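You operate a simulated robot arm through the tools that you are given. There is no shell and no other tool.

You run a simulated robot arm. Do the job below in one go: nothing can be reset, and whatever is moved stays where it is left.

JOB
Clamp the Tamrelle carton and swap its pink bottle for a green one from the green rack.
Fine: clamp it before you open it; the pink one stands in the red tray; shut both flaps again. Set down upright: what you pick out.

Only the result counts: the job must be done as asked and must still hold three seconds after the hand-in. Knocking over, shifting, dropping, spilling or breaking anything else fails it.

ROBOT AND FRAMES
A 7-joint arm with a two-finger gripper, fixed in place. Base frame: the origin is at the foot of the arm, x ahead of it, y to its left, z up; the work surface is at about z = 73. Readings come in cm, degrees, newtons and seconds.
With the tool pointing down near the work surface it reaches from about 38 to 80 cm from the base axis. Its first joint turns from -143.0 to 143.0 degrees. Payload 2.45 kg.
Tool frame: the origin (TCP) lies between the finger pads and is the grasp point; the fingertips stand 2.6 cm ahead of it; z points along the fingers, y is the line along which they close. Largest opening 9.6 cm; the body of the gripper starts 6.9 cm behind the TCP.
Orientation is that of the tool frame in the base frame, as [roll, pitch, yaw] about the fixed x, y, z axes, in that order (R = Rz(yaw) Ry(pitch) Rx(roll)). With the fingers straight down and closing along the base's y, the tool's x points along the base's -x, its y along +y and its z along -z.

CONTROLS
- The arm moves only by the tool play_rows. Its argument "deltas" is a list of rows, each an object (a shift or turn left out is 0, a gripper value left out holds the last) with "delta_pos": the shift along the base's x, y, z in cm, a list of three; "dr": the turn, a rotation vector about the base's x, y, z in degrees, a list of three. In form: [{"delta_pos": [tx, ty, tz], "dr": [rx, ry, rz]}, ...]. A call has 1 to 20 rows; each row shifts and turns the commanded pose from where the row before left it. "gripper" is the closure, from 0 (fully open) to 1 (shut), set as the call begins (left out, the last holds). Rows are played at 5 a second. More than 5 cm and 8.6 degrees between two rows, or a gripper value outside its range, and nothing of the call is played. Where a pose cannot be reached the arm comes as near as it can. A force on the tool above 40 N (or 10 N above the force at the start of the call, whichever is more), or a blocked arm, ends the call early, and 0.2 s more pass. Each finger halts on what it meets, pressing with about 37 N; the grip force reading is that of the motor and also rises with nothing between the fingers. The clock runs only during rows and for 0.2 s after the last one: add rows that do not move to give the fingers time. The reply holds the time, the measured pose of the TCP, the force on the tool along the base axes, the opening and the grip force, in the units named above and with some noise, with the torque about the TCP (base axes, N m) and any sound that the robot's microphone picked up, and new pictures: "pictures" is both (left out), scene, wrist or none.
- Cameras (640 x 400 px; columns grow to the right, rows downward): "scene" is fixed at [40, 50.15, 149.2]; the picture's right is [-0.99, 0.11, 0.00], its down [0.11, 0.93, -0.35] and it looks along [-0.04, -0.35, -0.94] (base axes); focal length 214 px, centre (320, 200). "wrist" rides on the gripper at [8.2, 0.3, -9.8] in the tool frame; the picture's right is [-0.04, 1.00, 0.00], its down [-0.73, -0.03, -0.68] and it looks along [-0.68, -0.03, 0.73] (tool axes); focal length 256 px, centre (320, 200). There is no depth. A picture from a camera that has moved, and an enlarged one, comes with that camera's place and axes in the base frame and with its lens.
- raise_lower(by): slides the trunk up (or, below 0, down) by that many cm; the arm rides with it, the base frame stays. It gives what a move gives, with no picture.
- enlarge(camera, box): a new picture of the part [left, top, right, bottom] of that camera's present view, enlarged. No time passes.
- hand_in(): hands the job in; it is judged then, once.

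Places have to be worked out from the pictures, the camera data and where the tool is seen. Open the gripper and draw the arm clear of the work before you hand the job in, unless the task says otherwise.

The tools are called after "Emit:" by a JSON object that holds its "name" and its "arguments". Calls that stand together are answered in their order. play_rows: Moves the arm, as the interface text tells. Its arguments: {"type":"object","properties":{"deltas":{"type":"array","items":{"type":"object","properties":{"delta_pos":{"type":"array","items":{"type":"number"}},"dr":{"type":"array","items":{"type":"number"}}}}},"gripper":{"type":"number"},"pictures":{"type":"string","enum":["both","scene","wrist","none"]}},"required":["deltas"]} The other tools are called the same way: raise_lower (by) slides the trunk up or down; enlarge (camera, box) takes an enlarged picture of a part of a camera's view; hand_in () hands the job in.

At the start:

```text
clock: 0.0
eef_pos: [28.16, 40.77, 114.86]
orientation: [179.9, 0.0, -180.0]
wrist_force: [-1.2, -0.4, -1.2]
wrist_torque: [0.03, 0.03, -0.02]
grip_width: 9.58
grip_force: 0.0
trunk travel left (down, up): [-57.5, 6.5]
```

scene: 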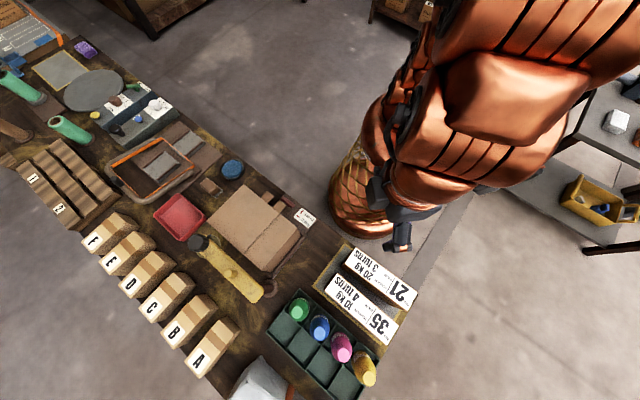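
wrist: 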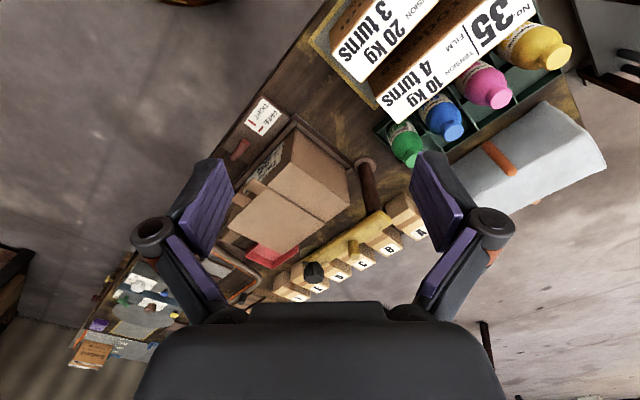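

The scene shows a bench with a carton, a red tray, a row of lettered boxes and a rack with coloured bottles. I'll enlarge several parts to understand it before moving.

Emit:
{"name": "enlarge", "arguments": {"camera": "scene", "box": [160, 140, 340, 310]}}

Emit:
{"name": "enlarge", "arguments": {"camera": "scene", "box": [230, 230, 430, 400]}}

Emit:
{"name": "enlarge", "arguments": {"camera": "scene", "box": [0, 20, 210, 230]}}

Emit:
{"name": "enlarge", "arguments": {"camera": "wrist", "box": [210, 80, 390, 300]}}

Emit:
{"name": "enlarge", "arguments": {"camera": "wrist", "box": [320, 0, 620, 210]}}

```text
2.35 times, centred on (250, 225) of scene
camera zoom: at [40.0, 50.15, 149.2], right [-0.99, 0.11, 0.0], down [0.11, 0.93, -0.35], along [-0.04, -0.35, -0.94], focal length 505 px, centre (485, 141)
```

zoom: 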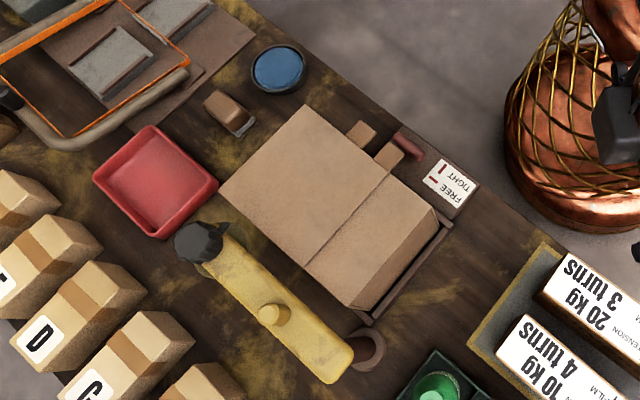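

```text
2.35 times, centred on (330, 315) of scene
camera zoom: at [40.0, 50.15, 149.2], right [-0.99, 0.11, 0.0], down [0.11, 0.93, -0.35], along [-0.04, -0.35, -0.94], focal length 505 px, centre (296, -71)
```

zoom: 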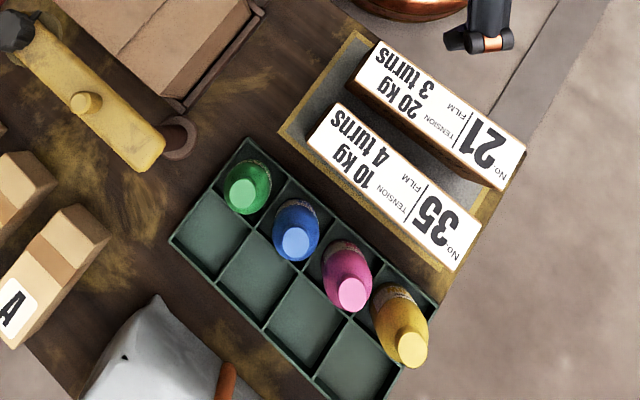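

```text
1.90 times, centred on (105, 125) of scene
camera zoom: at [40.0, 50.15, 149.2], right [-0.99, 0.11, 0.0], down [0.11, 0.93, -0.35], along [-0.04, -0.35, -0.94], focal length 408 px, centre (730, 343)
```

zoom: 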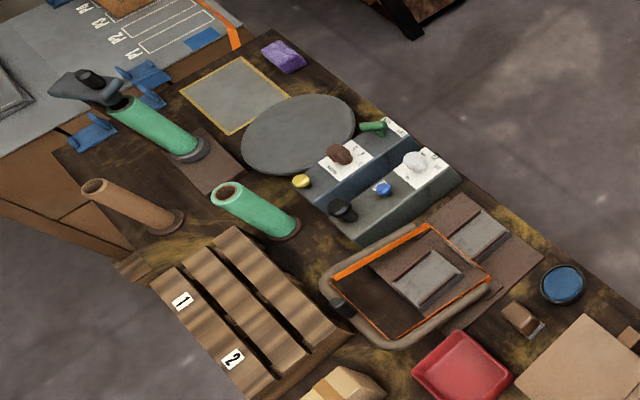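

```text
1.82 times, centred on (300, 190) of wrist
camera zoom: at [19.92, 41.22, 124.64], right [0.04, 1.0, 0.0], down [0.73, -0.03, 0.68], along [0.68, -0.03, -0.73], focal length 465 px, centre (356, 218)
```

zoom: 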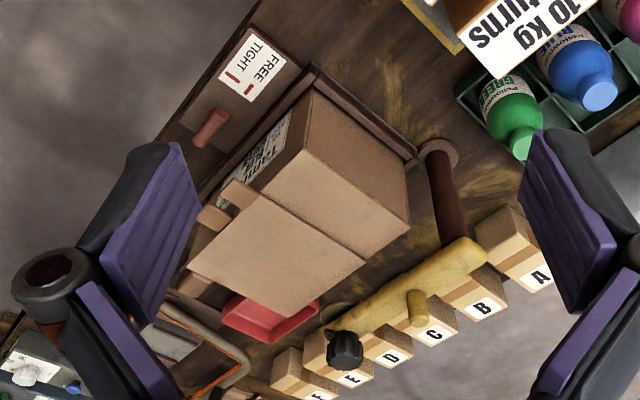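

```text
1.90 times, centred on (470, 105) of wrist
camera zoom: at [19.92, 41.22, 124.64], right [0.04, 1.0, 0.0], down [0.73, -0.03, 0.68], along [0.68, -0.03, -0.73], focal length 488 px, centre (34, 381)
```

zoom: 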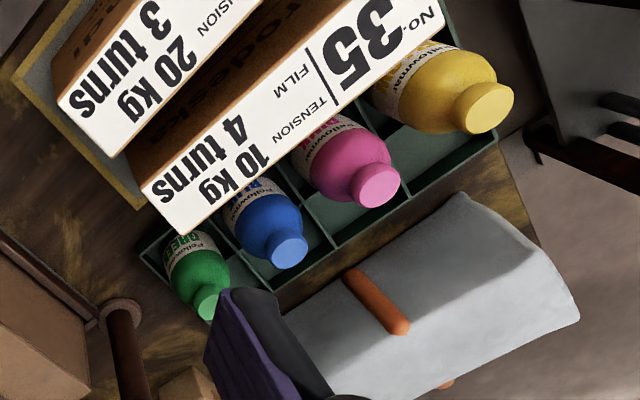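

I need sharper views of the clamp label, the yellow arm and the carton top.

Emit:
{"name": "enlarge", "arguments": {"camera": "wrist", "box": [220, 90, 320, 170]}}

Emit:
{"name": "enlarge", "arguments": {"camera": "scene", "box": [270, 170, 330, 230]}}

Emit:
{"name": "enlarge", "arguments": {"camera": "scene", "box": [180, 215, 280, 315]}}

Emit:
{"name": "enlarge", "arguments": {"camera": "wrist", "box": [210, 150, 310, 250]}}

```text
5.00 times, centred on (270, 130) of wrist
camera zoom: at [19.92, 41.22, 124.64], right [0.04, 1.0, 0.0], down [0.73, -0.03, 0.68], along [0.68, -0.03, -0.73], focal length 1280 px, centre (570, 550)
```

zoom: 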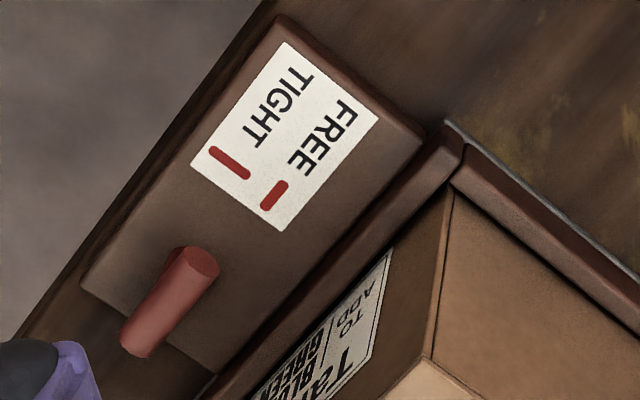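

```text
6.67 times, centred on (300, 200) of scene
camera zoom: at [40.0, 50.15, 149.2], right [-0.99, 0.11, 0.0], down [0.11, 0.93, -0.35], along [-0.04, -0.35, -0.94], focal length 1430 px, centre (453, 200)
```

zoom: 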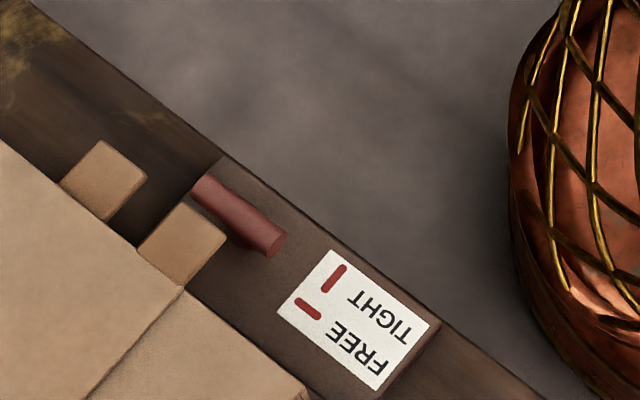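

```text
4.00 times, centred on (230, 265) of scene
camera zoom: at [40.0, 50.15, 149.2], right [-0.99, 0.11, 0.0], down [0.11, 0.93, -0.35], along [-0.04, -0.35, -0.94], focal length 858 px, centre (680, -60)
```

zoom: 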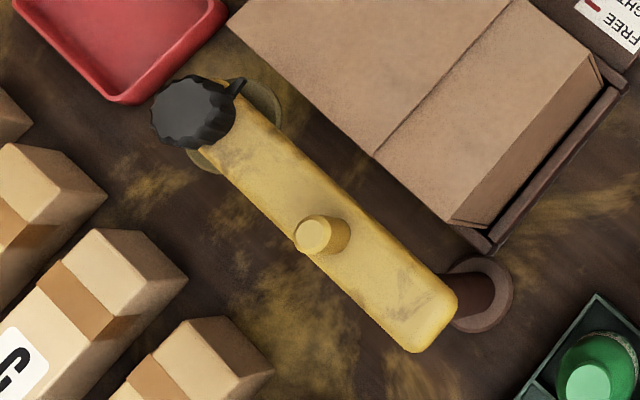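

```text
4.00 times, centred on (260, 200) of wrist
camera zoom: at [19.92, 41.22, 124.64], right [0.04, 1.0, 0.0], down [0.73, -0.03, 0.68], along [0.68, -0.03, -0.73], focal length 1024 px, centre (560, 200)
```

zoom: 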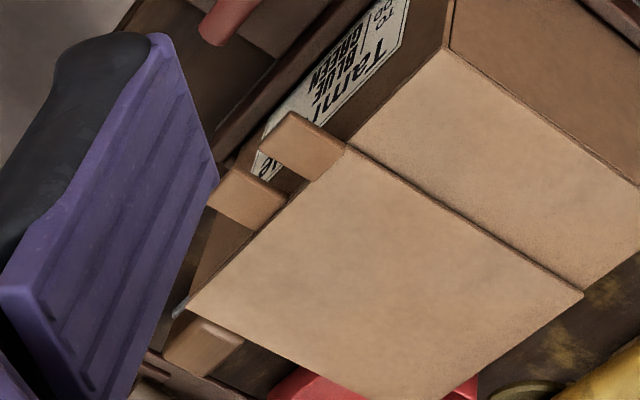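

The carton (top about z = 91, corners near (43.8,36.2), (54.4,45.9), (69.3,30.5), (58.8,21.2)) sits in a fixture with a red FREE/TIGHT lever near (48,23,78). The larger flap overlaps the smaller one, and two tabs stick out of the near side. I'll move the wrist camera closer over free space to see the lever and tabs.

Emit:
{"name": "play_rows", "arguments": {"deltas": [{"delta_pos": [1.3, -2.8, -3.0]}, {"delta_pos": [1.3, -2.8, -3.0]}, {"delta_pos": [1.3, -2.8, -3.0]}, {"delta_pos": [1.3, -2.8, -3.0]}, {"delta_pos": [1.3, -2.8, -3.0]}, {"delta_pos": [1.3, -2.8, -3.0]}, {}], "pictures": "both"}}

```text
clock: 1.6
eef_pos: [35.86, 23.86, 96.89]
orientation: [-179.9, 0.0, -180.0]
wrist_force: [-0.3, -0.4, 1.0]
wrist_torque: [0.03, 0.02, -0.02]
grip_width: 9.6
grip_force: 0.1
trunk travel left (down, up): [-57.5, 6.5]
camera wrist: at [27.67, 24.21, 106.58], right [0.04, 1.0, 0.0], down [0.73, -0.03, 0.68], along [0.68, -0.03, -0.73], focal length 256 px, centre (320, 200)
```

scene: 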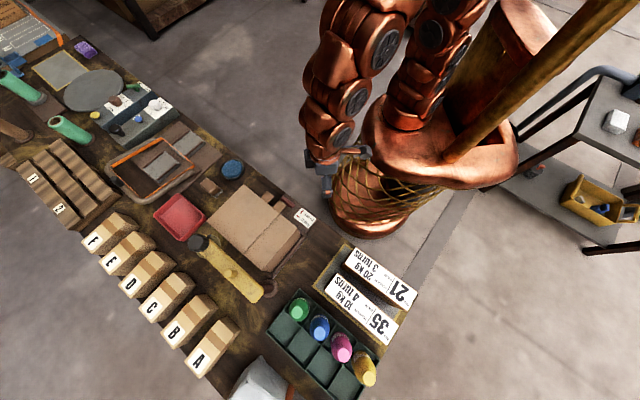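
wrist: 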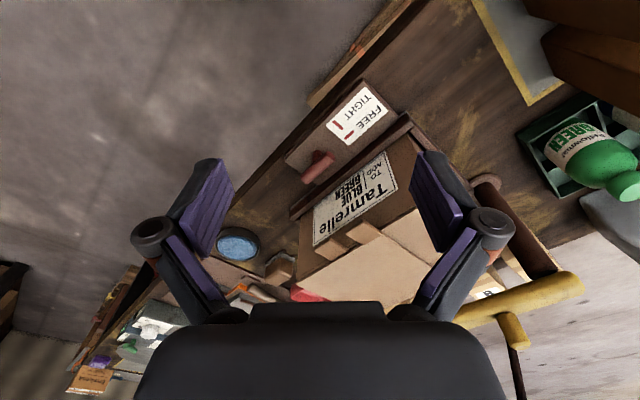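

The camera now sees the label side of the carton and the lever. I'll enlarge those parts.

Emit:
{"name": "enlarge", "arguments": {"camera": "wrist", "box": [280, 70, 420, 190]}}

Emit:
{"name": "enlarge", "arguments": {"camera": "wrist", "box": [220, 140, 440, 310]}}

Emit:
{"name": "enlarge", "arguments": {"camera": "wrist", "box": [310, 150, 400, 230]}}

```text
3.33 times, centred on (350, 130) of wrist
camera zoom: at [27.67, 24.21, 106.58], right [0.04, 1.0, 0.0], down [0.73, -0.03, 0.68], along [0.68, -0.03, -0.73], focal length 853 px, centre (220, 433)
```

zoom: 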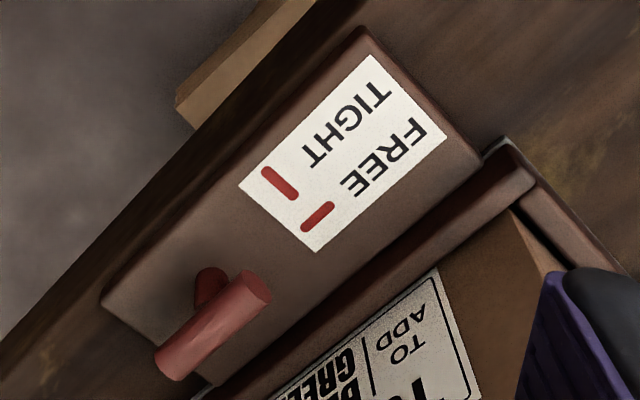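

```text
2.35 times, centred on (330, 225) of wrist
camera zoom: at [27.67, 24.21, 106.58], right [0.04, 1.0, 0.0], down [0.73, -0.03, 0.68], along [0.68, -0.03, -0.73], focal length 602 px, centre (296, 141)
```

zoom: 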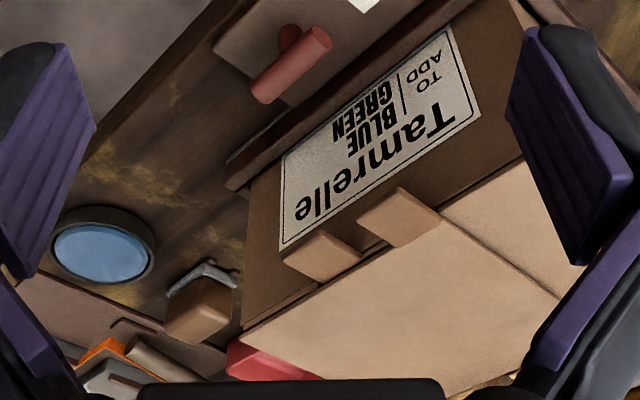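

```text
5.00 times, centred on (355, 190) of wrist
camera zoom: at [27.67, 24.21, 106.58], right [0.04, 1.0, 0.0], down [0.73, -0.03, 0.68], along [0.68, -0.03, -0.73], focal length 1280 px, centre (145, 250)
```

zoom: 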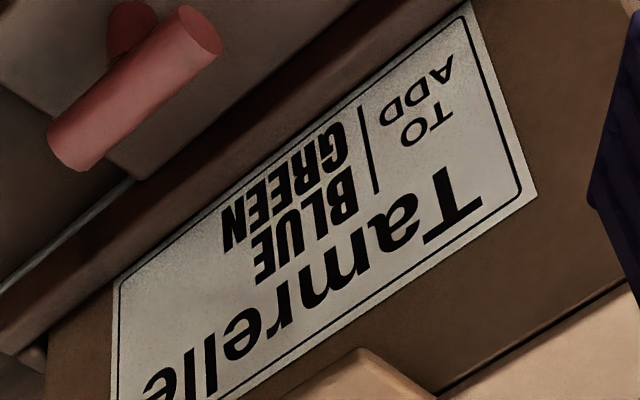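

The lever is a T-handle: its bar is about 4.9 cm long, centred near (48.4, 23.0, 78), and lies parallel to the FREE mark. I'll part-close the fingers, yaw −45° and lean the tool 30° away from the carton, to a pre-grasp above the handle.

Emit:
{"name": "play_rows", "arguments": {"deltas": [{"delta_pos": [1.5, -0.73, -1.0], "dr": [0, 0, -7.5]}, {"delta_pos": [1.5, -0.73, -1.0], "dr": [0, 0, -7.5]}, {"delta_pos": [1.5, -0.73, -1.0], "dr": [0, 0, -7.5]}, {"delta_pos": [1.5, -0.73, -1.0], "dr": [0, 0, -7.5]}, {"delta_pos": [1.5, -0.73, -1.0], "dr": [0, 0, -7.5]}, {"delta_pos": [1.5, -0.73, -1.0], "dr": [0, 0, -7.5]}, {"dr": [5.3, -5.3, 0]}, {"dr": [5.3, -5.3, 0]}, {"dr": [5.3, -5.3, 0]}, {"dr": [5.3, -5.3, 0]}, {}], "gripper": 0.58, "pictures": "both"}}

```text
clock: 4.0
eef_pos: [45.84, 18.86, 90.97]
orientation: [153.0, 2.0, 134.2]
wrist_force: [0.0, -0.6, -0.1]
wrist_torque: [-0.01, 0.0, -0.01]
grip_width: 4.01
grip_force: 0.0
out of reach, approached as far as the arm can: row 10
trunk travel left (down, up): [-57.5, 6.5]
camera wrist: at [36.86, 22.13, 99.45], right [0.66, 0.6, 0.45], down [0.25, -0.74, 0.62], along [0.71, -0.29, -0.64], focal length 256 px, centre (320, 200)
```

scene: 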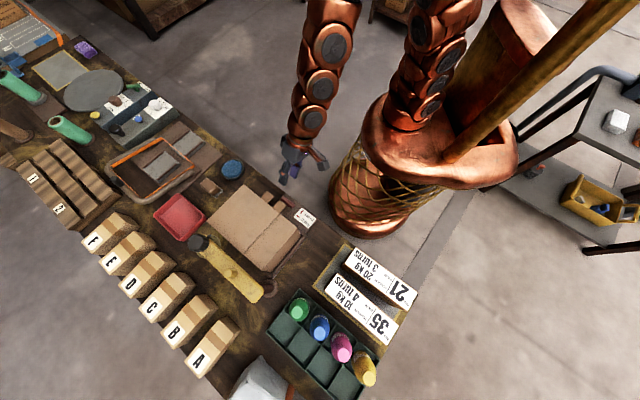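
wrist: 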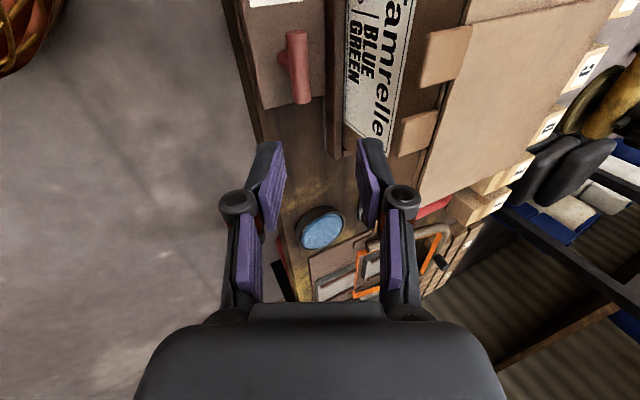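

Tilt reached about 27°, which is enough to clear the tabs. I'll descend most of the way towards the handle and check alignment.

Emit:
{"name": "play_rows", "arguments": {"deltas": [{"delta_pos": [0.6, 1.0, -2.9]}, {"delta_pos": [0.6, 1.0, -2.9]}, {"delta_pos": [0.6, 1.0, -2.9]}, {}], "pictures": "both"}}

```text
clock: 5.0
eef_pos: [46.68, 22.51, 82.23]
orientation: [150.1, 0.0, 135.0]
wrist_force: [0.7, -1.1, -0.5]
wrist_torque: [-0.01, -0.02, -0.01]
grip_width: 4.04
grip_force: 0.0
trunk travel left (down, up): [-57.5, 6.5]
camera wrist: at [37.62, 25.05, 90.76], right [0.64, 0.58, 0.5], down [0.26, -0.78, 0.57], along [0.72, -0.24, -0.65], focal length 256 px, centre (320, 200)
```

scene: 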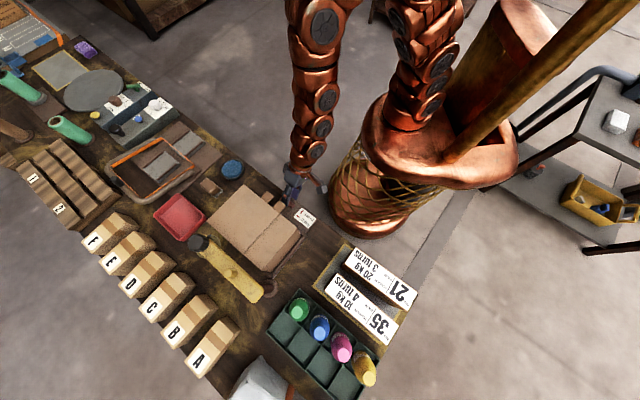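
wrist: 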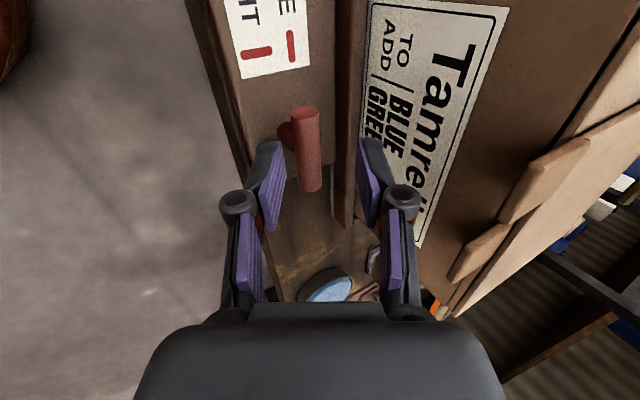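

The bar shows at (307,150), matching my estimate. I'll go in the last stretch, with the bar about 1.2 cm ahead of the TCP, and then close on it.

Emit:
{"name": "play_rows", "arguments": {"deltas": [{"delta_pos": [0.65, 0.04, -1.6]}, {"delta_pos": [0.65, 0.04, -1.6]}, {}], "pictures": "wrist"}}

```text
clock: 5.8
eef_pos: [47.81, 22.59, 78.97]
orientation: [150.0, -0.1, 135.1]
wrist_force: [0.5, 0.2, 0.0]
wrist_torque: [0.01, 0.02, 0.02]
grip_width: 4.04
grip_force: 0.0
trunk travel left (down, up): [-57.5, 6.5]
camera wrist: at [38.81, 25.22, 87.53], right [0.64, 0.58, 0.5], down [0.26, -0.78, 0.57], along [0.72, -0.24, -0.65], focal length 256 px, centre (320, 200)
```

wrist: 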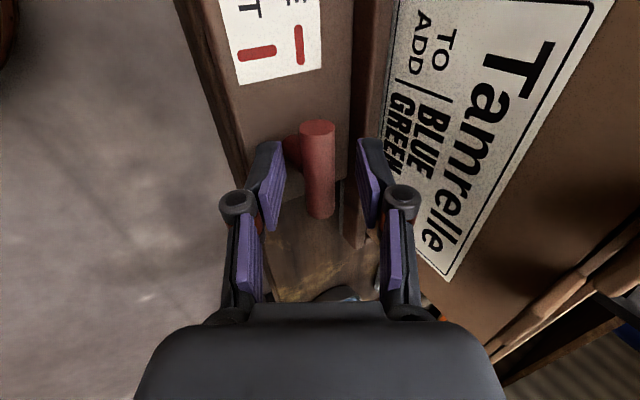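

The bar is between the fingers with room on both sides. Closing on it.

Emit:
{"name": "play_rows", "arguments": {"deltas": [{}, {}, {}, {}], "gripper": 1, "pictures": "wrist"}}

```text
clock: 6.8
eef_pos: [47.5, 22.43, 78.85]
orientation: [150.5, -0.3, 134.8]
wrist_force: [-0.8, -12.7, 8.0]
wrist_torque: [-0.69, 0.18, -0.08]
grip_width: 2.25
grip_force: 45.1
trunk travel left (down, up): [-57.5, 6.5]
stopped in row 4: the force on the tool passed its limit at 41 N (the readings are from after the stop); the commanded pose is now the measured one
camera wrist: at [38.62, 25.03, 87.48], right [0.65, 0.58, 0.49], down [0.27, -0.77, 0.57], along [0.72, -0.24, -0.66], focal length 256 px, centre (320, 200)
```

wrist: 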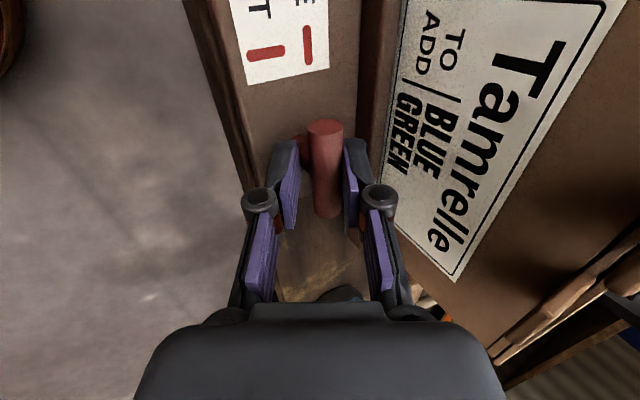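

The lower fingertip caught the handle's stem, so the grip is skewed (2.25 cm wide). I'll open, back off about 1 cm along the tool and centre, then re-close on the bar alone.

Emit:
{"name": "play_rows", "arguments": {"deltas": [{}, {}, {"delta_pos": [-0.1, -0.1, 0.95]}, {}], "gripper": 0.58, "pictures": "none"}}

Emit:
{"name": "play_rows", "arguments": {"deltas": [{}, {}, {}, {}], "gripper": 0.9, "pictures": "wrist"}}

```text
clock: 7.8
eef_pos: [47.54, 22.32, 79.86]
orientation: [150.5, -0.2, 135.1]
wrist_force: [-0.6, -0.6, 0.7]
wrist_torque: [0.01, -0.01, -0.01]
grip_width: 4.04
grip_force: 0.2
trunk travel left (down, up): [-57.5, 6.5]
```

```text
clock: 8.8
eef_pos: [47.34, 22.31, 79.77]
orientation: [150.6, -0.2, 135.0]
wrist_force: [-9.7, -13.2, -6.9]
wrist_torque: [-0.3, 0.73, -0.02]
grip_width: 1.79
grip_force: 43.4
trunk travel left (down, up): [-57.5, 6.5]
camera wrist: at [38.41, 24.96, 88.39], right [0.65, 0.59, 0.49], down [0.27, -0.77, 0.57], along [0.72, -0.24, -0.66], focal length 256 px, centre (320, 200)
```

wrist: 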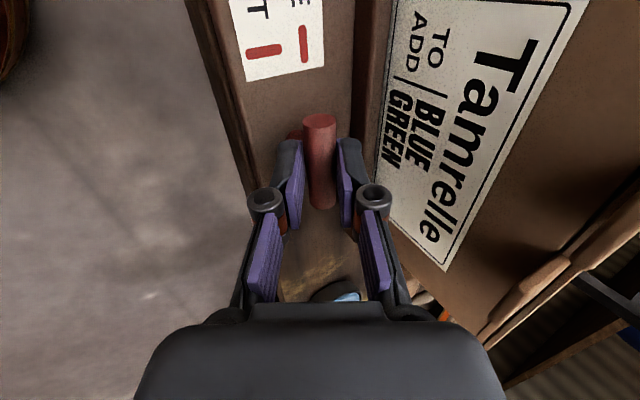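

The grip is now on the bar itself (1.79 cm). I'll test the turning direction with a small counter-clockwise turn about the pivot and read the torque.

Emit:
{"name": "play_rows", "arguments": {"deltas": [{"delta_pos": [-0.1, -0.1, -0.08]}, {"delta_pos": [0.112, -0.111, 0], "dr": [0, 0, 7.5]}, {}], "pictures": "wrist"}}

```text
clock: 9.6
eef_pos: [47.51, 22.14, 79.74]
orientation: [150.3, -0.1, 142.6]
wrist_force: [-16.0, 2.8, 22.0]
wrist_torque: [0.02, 0.5, -0.87]
grip_width: 1.95
grip_force: 44.2
trunk travel left (down, up): [-57.5, 6.5]
camera wrist: at [38.22, 23.63, 88.4], right [0.56, 0.67, 0.49], down [0.36, -0.73, 0.57], along [0.74, -0.14, -0.65], focal length 256 px, centre (320, 200)
```

wrist: 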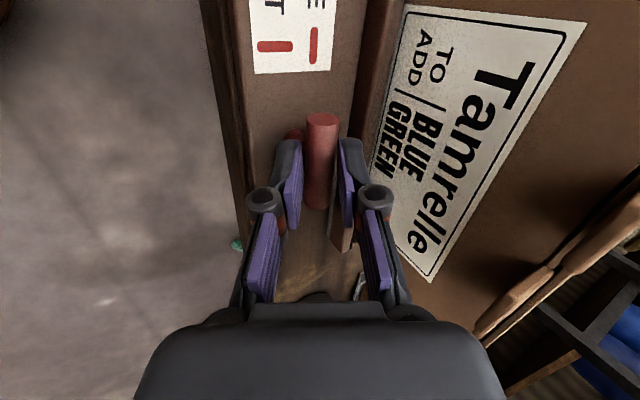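

Torque rose to −0.87 N·m and the bar stayed parallel to the plate, so it does not give that way. I'll return to neutral and test clockwise.

Emit:
{"name": "play_rows", "arguments": {"deltas": [{"delta_pos": [-0.112, 0.111, 0], "dr": [0, 0, -7.5]}, {"delta_pos": [-0.1, 0.12, 0], "dr": [0, 0, -7.5]}, {}], "pictures": "wrist"}}

```text
clock: 10.4
eef_pos: [47.29, 22.41, 79.78]
orientation: [150.4, -0.2, 127.4]
wrist_force: [-9.8, -0.9, 21.2]
wrist_torque: [0.33, 0.53, 0.03]
grip_width: 1.78
grip_force: 42.9
trunk travel left (down, up): [-57.5, 6.5]
camera wrist: at [38.74, 26.16, 88.4], right [0.71, 0.49, 0.49], down [0.16, -0.8, 0.57], along [0.68, -0.33, -0.65], focal length 256 px, centre (320, 200)
```

wrist: 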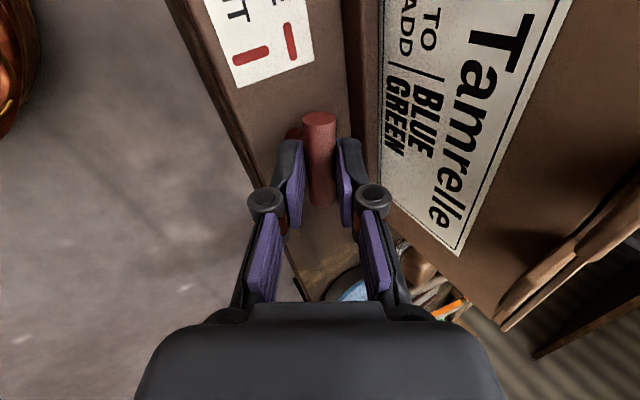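

Clockwise moves freely (torque about 0, bar turned with the tool). I'll continue clockwise about the pivot to roughly −52°, where the camera still clears the carton.

Emit:
{"name": "play_rows", "arguments": {"deltas": [{"delta_pos": [-0.079, 0.136, 0.04], "dr": [0, 0, -7.5]}, {"delta_pos": [-0.062, 0.145, 0.03], "dr": [0, 0, -7.5]}, {"delta_pos": [-0.041, 0.152, 0], "dr": [0, 0, -7.5]}, {}], "pictures": "wrist"}}

```text
clock: 11.4
eef_pos: [47.22, 22.76, 79.88]
orientation: [150.4, -0.2, 104.8]
wrist_force: [3.0, -3.6, 7.6]
wrist_torque: [-0.38, 0.13, -0.06]
grip_width: 1.75
grip_force: 42.9
trunk travel left (down, up): [-57.5, 6.5]
camera wrist: at [40.69, 29.59, 88.42], right [0.85, 0.18, 0.49], down [-0.16, -0.8, 0.57], along [0.5, -0.57, -0.65], focal length 256 px, centre (320, 200)
```

wrist: 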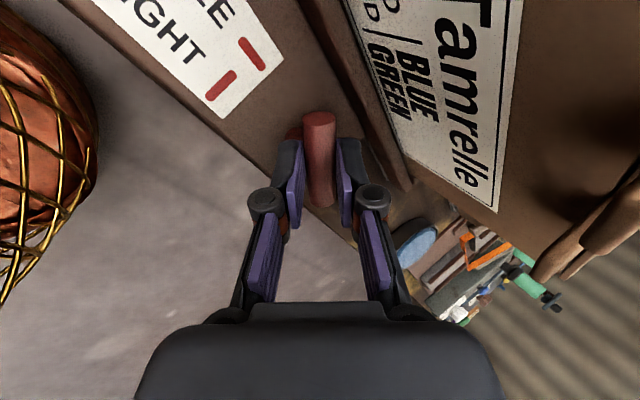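

The bar turns smoothly with the tool. Continuing three more steps clockwise.

Emit:
{"name": "play_rows", "arguments": {"deltas": [{"delta_pos": [-0.022, 0.156, 0], "dr": [0, 0, -7.5]}, {"delta_pos": [0, 0.158, 0], "dr": [0, 0, -7.5]}, {"delta_pos": [0.019, 0.156, 0], "dr": [0, 0, -7.5]}, {}], "pictures": "both"}}

```text
clock: 12.4
eef_pos: [47.25, 23.23, 79.78]
orientation: [150.4, -0.2, 82.3]
wrist_force: [11.1, -9.5, 12.4]
wrist_torque: [-0.15, 0.0, -0.09]
grip_width: 1.75
grip_force: 42.8
trunk travel left (down, up): [-57.5, 6.5]
camera wrist: at [43.78, 32.01, 88.43], right [0.86, -0.16, 0.49], down [-0.46, -0.68, 0.57], along [0.25, -0.72, -0.65], focal length 256 px, centre (320, 200)
```

scene: 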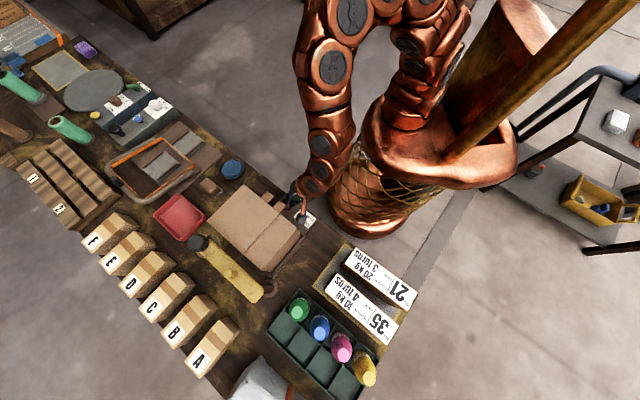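
wrist: 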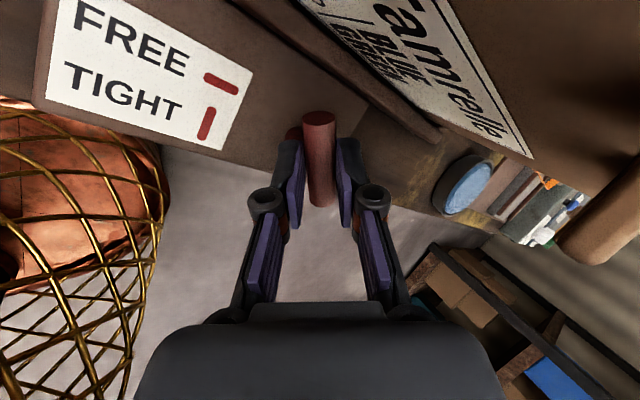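

The handle is at about −52°. Going further with this grip would bring the camera into the carton, so I'll release, back off along the tool, stand the tool upright and start flipping the yaw by 180° for a second grip.

Emit:
{"name": "play_rows", "arguments": {"deltas": [{}, {}, {"delta_pos": [-1.98, 0.26, 3.46]}, {"delta_pos": [-1.98, 0.26, 3.46]}, {"delta_pos": [0, 0, 1], "dr": [0.975, 7.43, 0]}, {"delta_pos": [0, 0, 1], "dr": [0.975, 7.43, 0]}, {"delta_pos": [0, 0, 1], "dr": [0.975, 7.43, 0]}, {"delta_pos": [0, 0, 1], "dr": [0.975, 7.43, 0]}, {"dr": [0, 0, 8]}, {"dr": [0, 0, 8]}, {"dr": [0, 0, 8]}, {"dr": [0, 0, 8]}, {"dr": [0, 0, 8]}, {"dr": [0, 0, 8]}, {"dr": [0, 0, 8]}, {"dr": [0, 0, 8]}, {"dr": [0, 0, 8]}, {"dr": [0, 0, 8]}, {}], "gripper": 0.58, "pictures": "both"}}

```text
clock: 16.4
eef_pos: [43.19, 23.89, 90.64]
orientation: [-179.5, -0.1, 162.4]
wrist_force: [0.4, -0.6, 0.4]
wrist_torque: [0.0, -0.01, -0.01]
grip_width: 4.04
grip_force: 0.1
trunk travel left (down, up): [-57.5, 6.5]
camera wrist: at [35.54, 26.86, 100.41], right [0.34, 0.94, -0.01], down [0.69, -0.24, 0.68], along [0.64, -0.23, -0.74], focal length 256 px, centre (320, 200)
```

scene: 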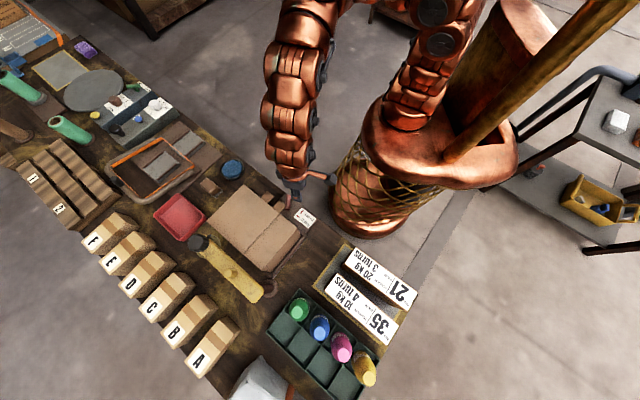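
wrist: 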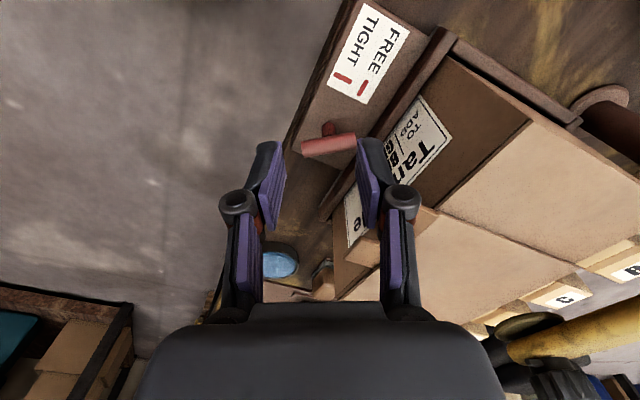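

The handle stays where I left it. I'll continue the yaw flip to about 262° and then lean the tool 25° away from the carton.

Emit:
{"name": "play_rows", "arguments": {"deltas": [{"dr": [0, 0, 8.35]}, {"dr": [0, 0, 8.35]}, {"dr": [0, 0, 8.35]}, {"dr": [0, 0, 8.35]}, {"dr": [0, 0, 8.35]}, {"dr": [0, 0, 8.35]}, {"dr": [0, 0, 8.35]}, {"dr": [0, 0, 8.35]}, {"dr": [0, 0, 8.35]}, {"dr": [0, 0, 8.35]}, {"dr": [0, 0, 8.35]}, {"dr": [0, 0, 8.35]}, {"dr": [8.26, -1.08, 0]}, {"dr": [8.26, -1.08, 0]}, {"dr": [8.26, -1.08, 0]}, {}], "pictures": "both"}}

```text
clock: 19.8
eef_pos: [36.39, 25.09, 90.35]
orientation: [178.7, 25.3, -103.5]
wrist_force: [0.3, -0.1, -0.8]
wrist_torque: [-0.01, 0.01, 0.01]
grip_width: 4.03
grip_force: 0.1
out of reach, approached as far as the arm can: row 10, 11, 12
trunk travel left (down, up): [-57.5, 6.5]
camera wrist: at [33.59, 14.04, 95.74], right [-0.97, 0.26, 0.04], down [0.13, 0.35, 0.93], along [0.23, 0.9, -0.37], focal length 256 px, centre (320, 200)
```

scene: 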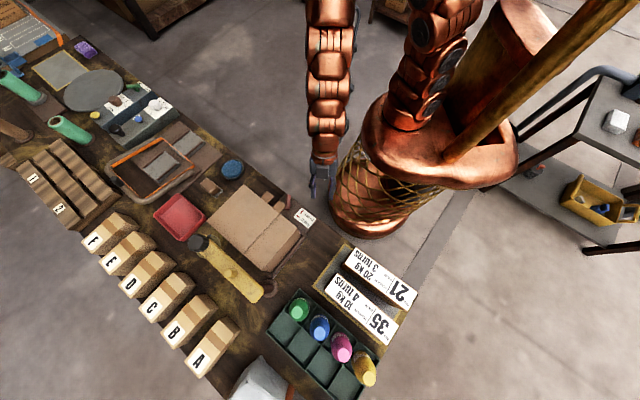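
wrist: 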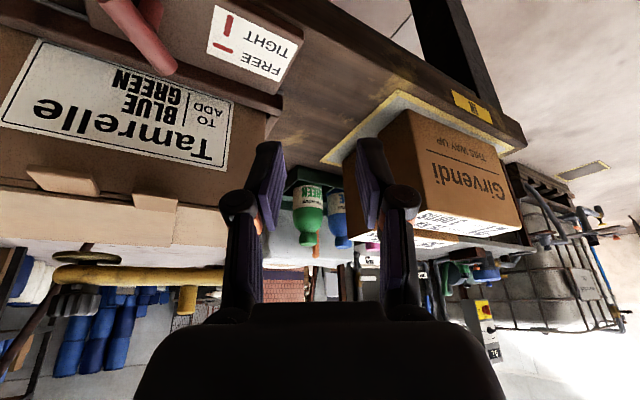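

The far yaw is outside the wrist's range. Instead I'll go back upright at yaw 225°, straddle the handle's near end with open fingers, and let closing them swing it square.

Emit:
{"name": "play_rows", "arguments": {"deltas": [{"dr": [-8.26, 1.08, 0]}, {"dr": [-8.26, 1.08, 0]}, {"dr": [-8.26, 1.08, 0]}, {"dr": [0, 0, -7.5]}, {"dr": [0, 0, -7.5]}, {"dr": [0, 0, -7.5]}, {"dr": [0, 0, -7.5]}, {"dr": [0, 0, -7.5]}, {}], "gripper": 0.36, "pictures": "both"}}

```text
clock: 21.8
eef_pos: [36.45, 25.17, 90.49]
orientation: [-178.8, 0.6, -140.2]
wrist_force: [-0.3, 0.5, 0.2]
wrist_torque: [0.0, 0.0, 0.01]
grip_width: 6.13
grip_force: 0.1
trunk travel left (down, up): [-57.5, 6.5]
camera wrist: at [29.73, 20.4, 100.09], right [-0.61, 0.79, -0.02], down [0.57, 0.45, 0.69], along [0.55, 0.4, -0.73], focal length 256 px, centre (320, 200)
```

scene: 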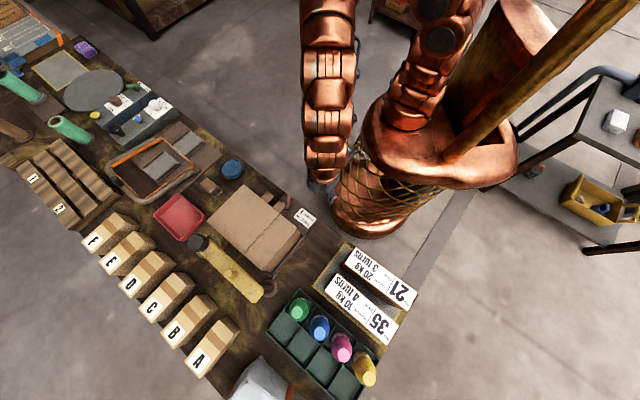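
wrist: 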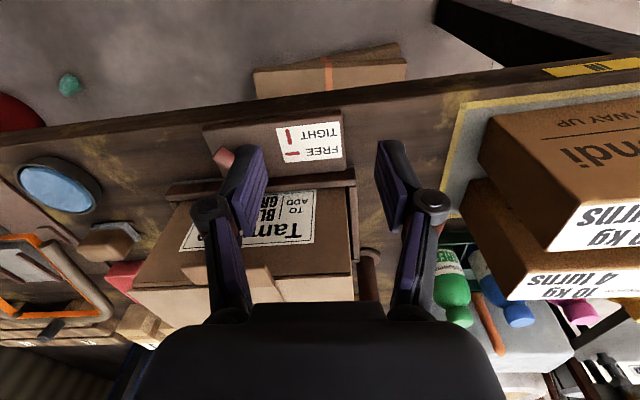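

Pose and expected command differ, so I'll pause a moment to see whether the arm is still settling.

Emit:
{"name": "play_rows", "arguments": {"deltas": [{}, {}, {}], "pictures": "none"}}

```text
clock: 22.6
eef_pos: [36.31, 25.07, 90.45]
orientation: [-178.8, 0.4, -140.1]
wrist_force: [0.3, -0.8, 0.1]
wrist_torque: [0.02, 0.0, -0.04]
grip_width: 6.14
grip_force: 0.1
trunk travel left (down, up): [-57.5, 6.5]
```

The arm is settled, so I take the measured pose as the command. Moving above the handle's near end with the fingers 6 cm open.

Emit:
{"name": "play_rows", "arguments": {"deltas": [{"delta_pos": [3.45, -1.2, -1.0], "dr": [0, 0, 1.7]}, {"delta_pos": [3.45, -1.2, -1.0], "dr": [0, 0, 1.7]}, {"delta_pos": [3.45, -1.2, -1.5], "dr": [0, 0, 1.7]}, {}], "pictures": "both"}}

```text
clock: 23.6
eef_pos: [46.84, 21.51, 86.94]
orientation: [-178.7, 0.4, -135.1]
wrist_force: [0.0, 0.2, -0.8]
wrist_torque: [0.0, -0.03, -0.02]
grip_width: 6.14
grip_force: 0.0
trunk travel left (down, up): [-57.5, 6.5]
camera wrist: at [40.56, 16.28, 96.58], right [-0.68, 0.74, -0.02], down [0.53, 0.5, 0.69], along [0.52, 0.45, -0.73], focal length 256 px, centre (320, 200)
```

scene: 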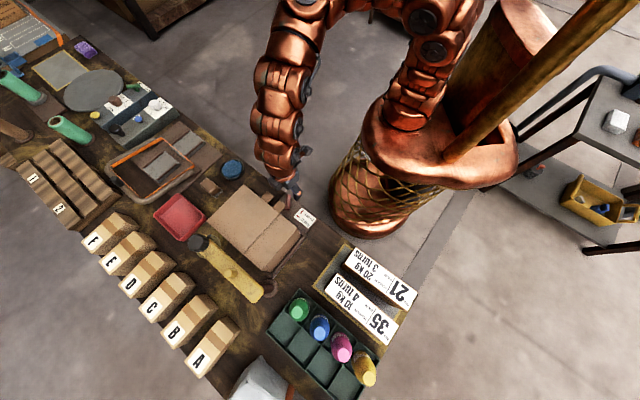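
wrist: 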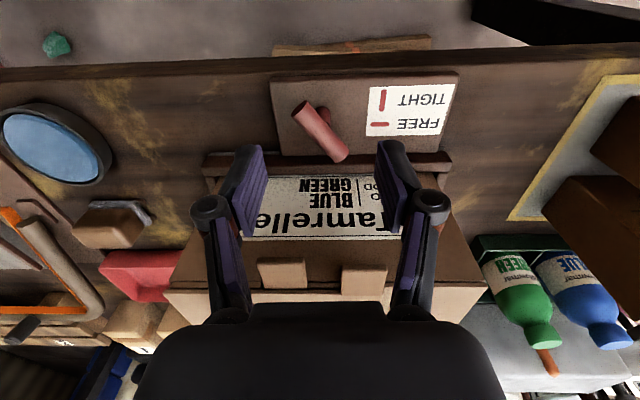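

The view matches: handle end lies between the finger planes. Descend to handle height.

Emit:
{"name": "play_rows", "arguments": {"deltas": [{"delta_pos": [0, 0, -4.2]}, {"delta_pos": [0, 0, -4.1]}, {}], "pictures": "wrist"}}

```text
clock: 24.4
eef_pos: [46.44, 21.73, 78.83]
orientation: [-178.7, 0.5, -135.2]
wrist_force: [-0.1, 0.0, -0.1]
wrist_torque: [0.0, 0.04, 0.01]
grip_width: 6.14
grip_force: 0.1
trunk travel left (down, up): [-57.5, 6.5]
camera wrist: at [40.31, 16.32, 88.39], right [-0.68, 0.74, -0.02], down [0.53, 0.5, 0.69], along [0.52, 0.45, -0.73], focal length 256 px, centre (320, 200)
```

wrist: 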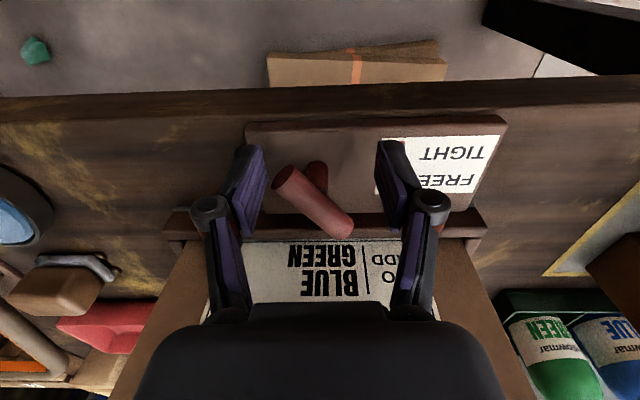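

The fingers straddle the handle end. Closing now to swing it the remaining way.

Emit:
{"name": "play_rows", "arguments": {"deltas": [{}, {}, {}, {}], "gripper": 0.6, "pictures": "wrist"}}

Emit:
{"name": "play_rows", "arguments": {"deltas": [{}, {}, {}, {}], "gripper": 0.9, "pictures": "wrist"}}

```text
clock: 25.4
eef_pos: [46.51, 21.67, 78.74]
orientation: [-178.7, 0.5, -135.0]
wrist_force: [0.1, -0.6, -0.1]
wrist_torque: [-0.01, 0.02, 0.0]
grip_width: 3.88
grip_force: 0.1
trunk travel left (down, up): [-57.5, 6.5]
camera wrist: at [40.3, 16.33, 88.41], right [-0.68, 0.74, -0.02], down [0.53, 0.5, 0.69], along [0.52, 0.45, -0.73], focal length 256 px, centre (320, 200)
```

wrist: 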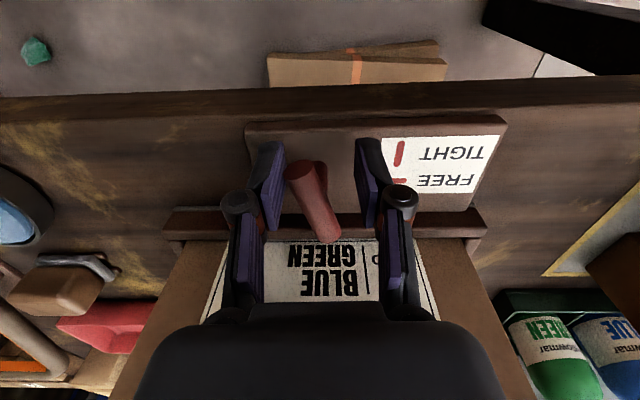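

```text
clock: 26.4
eef_pos: [46.64, 21.53, 78.72]
orientation: [-178.7, 0.5, -135.3]
wrist_force: [11.1, -12.7, 0.3]
wrist_torque: [-0.09, -0.1, -0.07]
grip_width: 2.03
grip_force: 8.0
trunk travel left (down, up): [-57.5, 6.5]
camera wrist: at [40.38, 16.23, 88.41], right [-0.68, 0.74, -0.02], down [0.53, 0.5, 0.69], along [0.52, 0.45, -0.73], focal length 256 px, centre (320, 200)
```

wrist: 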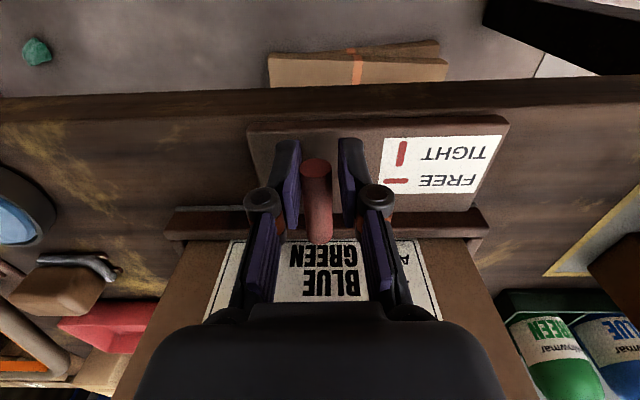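

The handle is nearly parallel to the TIGHT mark. I'll close fully so the pads square it, then look.

Emit:
{"name": "play_rows", "arguments": {"deltas": [{}, {}, {}], "gripper": 1, "pictures": "wrist"}}

Emit:
{"name": "enlarge", "arguments": {"camera": "wrist", "box": [230, 110, 430, 260]}}

```text
clock: 27.2
eef_pos: [46.8, 21.38, 78.75]
orientation: [-178.6, 0.5, -135.2]
wrist_force: [25.5, -32.3, 1.6]
wrist_torque: [0.09, -0.63, -0.44]
grip_width: 1.6
grip_force: 41.8
trunk travel left (down, up): [-57.5, 6.5]
camera wrist: at [40.5, 16.11, 88.41], right [-0.67, 0.74, -0.02], down [0.53, 0.5, 0.69], along [0.52, 0.45, -0.73], focal length 256 px, centre (320, 200)
```

wrist: 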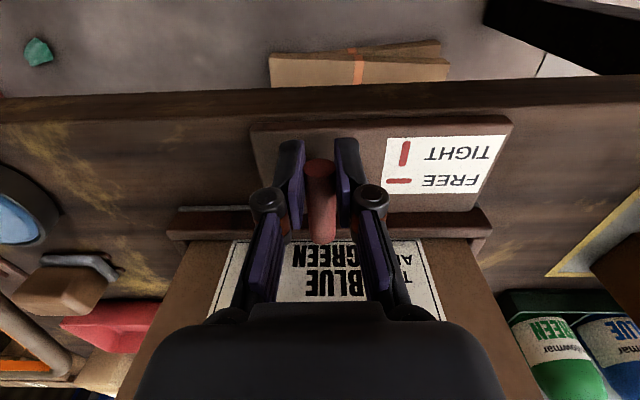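

```text
2.67 times, centred on (330, 185) of wrist
camera zoom: at [40.5, 16.11, 88.41], right [-0.67, 0.74, -0.02], down [0.53, 0.5, 0.69], along [0.52, 0.45, -0.73], focal length 683 px, centre (293, 240)
```

zoom: 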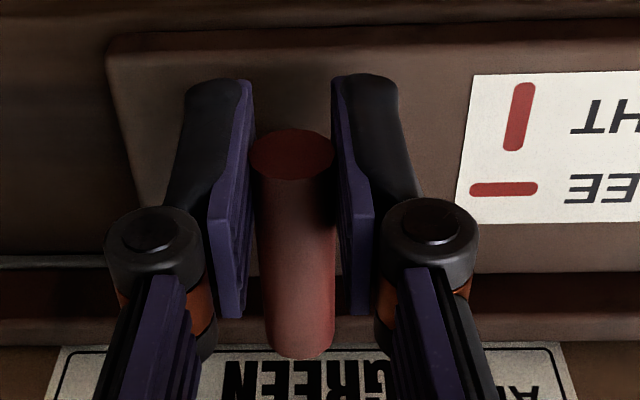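

The bar now lies exactly along the carton normal, like the TIGHT mark, and it resisted about 40 N at its end, so it is at the stop. I'll open, lift clear and look at the flaps and tabs.

Emit:
{"name": "play_rows", "arguments": {"deltas": [{}, {}, {"delta_pos": [0, 0, 4.5]}, {"delta_pos": [0, 0, 4.5]}, {"delta_pos": [-1, -1, 4.5]}, {"delta_pos": [-1, -1, 4.5]}, {"delta_pos": [-1, -1, 2]}, {}], "gripper": 0.5, "pictures": "both"}}

Emit:
{"name": "enlarge", "arguments": {"camera": "wrist", "box": [200, 40, 440, 240]}}

Emit:
{"name": "enlarge", "arguments": {"camera": "scene", "box": [190, 160, 330, 290]}}

```text
clock: 29.0
eef_pos: [43.7, 18.57, 98.58]
orientation: [-178.7, 0.6, -135.2]
wrist_force: [0.5, 0.5, -0.6]
wrist_torque: [0.04, -0.01, -0.03]
grip_width: 4.79
grip_force: 0.0
trunk travel left (down, up): [-57.5, 6.5]
camera wrist: at [37.52, 13.18, 108.25], right [-0.68, 0.74, -0.02], down [0.53, 0.5, 0.69], along [0.52, 0.45, -0.73], focal length 256 px, centre (320, 200)
```

scene: 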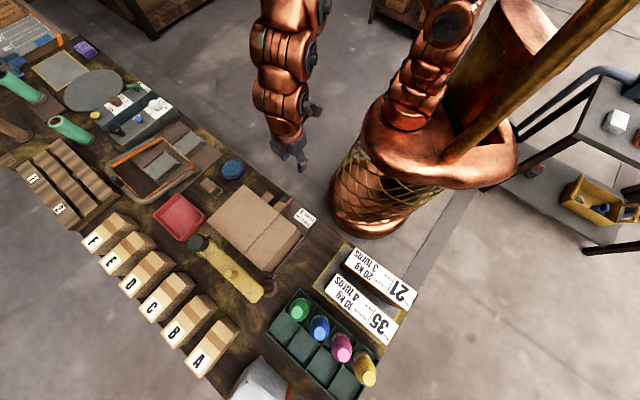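
wrist: 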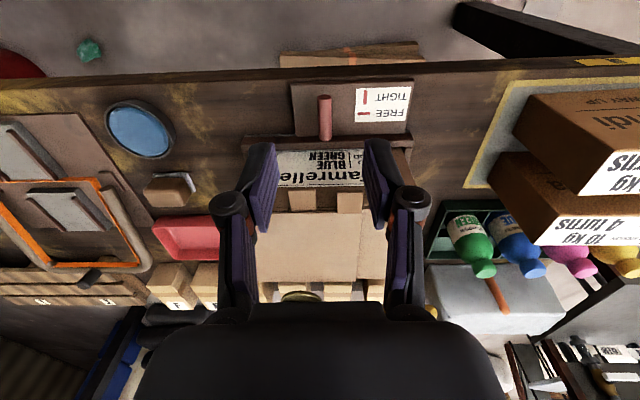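

```text
2.00 times, centred on (320, 140) of wrist
camera zoom: at [37.52, 13.18, 108.25], right [-0.68, 0.74, -0.02], down [0.53, 0.5, 0.69], along [0.52, 0.45, -0.73], focal length 512 px, centre (320, 320)
```

zoom: 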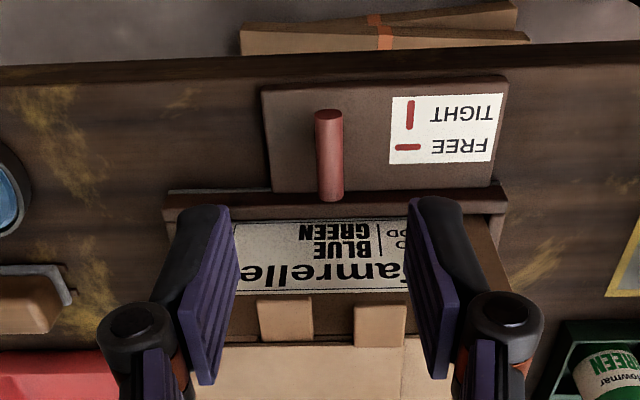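

```text
3.08 times, centred on (260, 225) of scene
camera zoom: at [40.0, 50.15, 149.2], right [-0.99, 0.11, 0.0], down [0.11, 0.93, -0.35], along [-0.04, -0.35, -0.94], focal length 660 px, centre (505, 123)
```

zoom: 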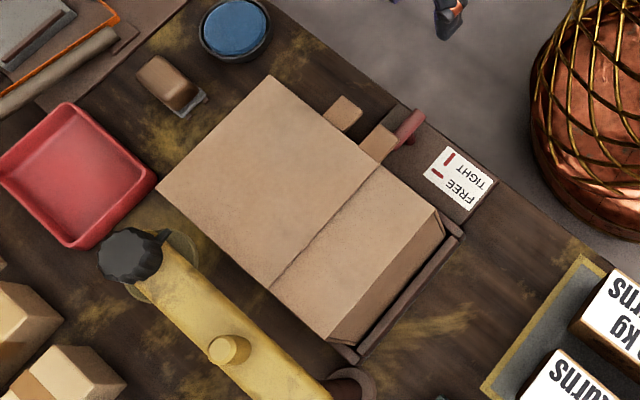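

The handle is at TIGHT. Now I need accurate positions of tabs and flap edges, so I'll enlarge the current wrist view around the carton top.

Emit:
{"name": "enlarge", "arguments": {"camera": "wrist", "box": [230, 140, 410, 300]}}

Emit:
{"name": "enlarge", "arguments": {"camera": "scene", "box": [240, 170, 310, 230]}}

```text
2.50 times, centred on (320, 220) of wrist
camera zoom: at [37.52, 13.18, 108.25], right [-0.68, 0.74, -0.02], down [0.53, 0.5, 0.69], along [0.52, 0.45, -0.73], focal length 640 px, centre (320, 150)
```

zoom: 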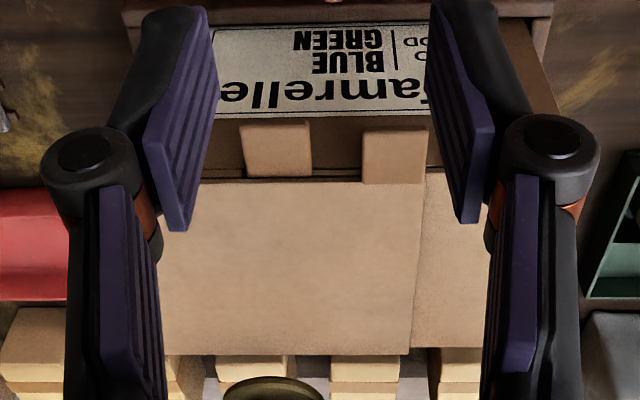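

```text
6.67 times, centred on (275, 200) of scene
camera zoom: at [40.0, 50.15, 149.2], right [-0.99, 0.11, 0.0], down [0.11, 0.93, -0.35], along [-0.04, -0.35, -0.94], focal length 1430 px, centre (620, 200)
```

zoom: 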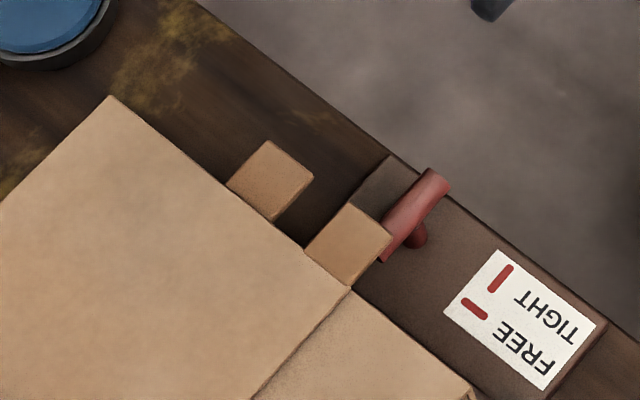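

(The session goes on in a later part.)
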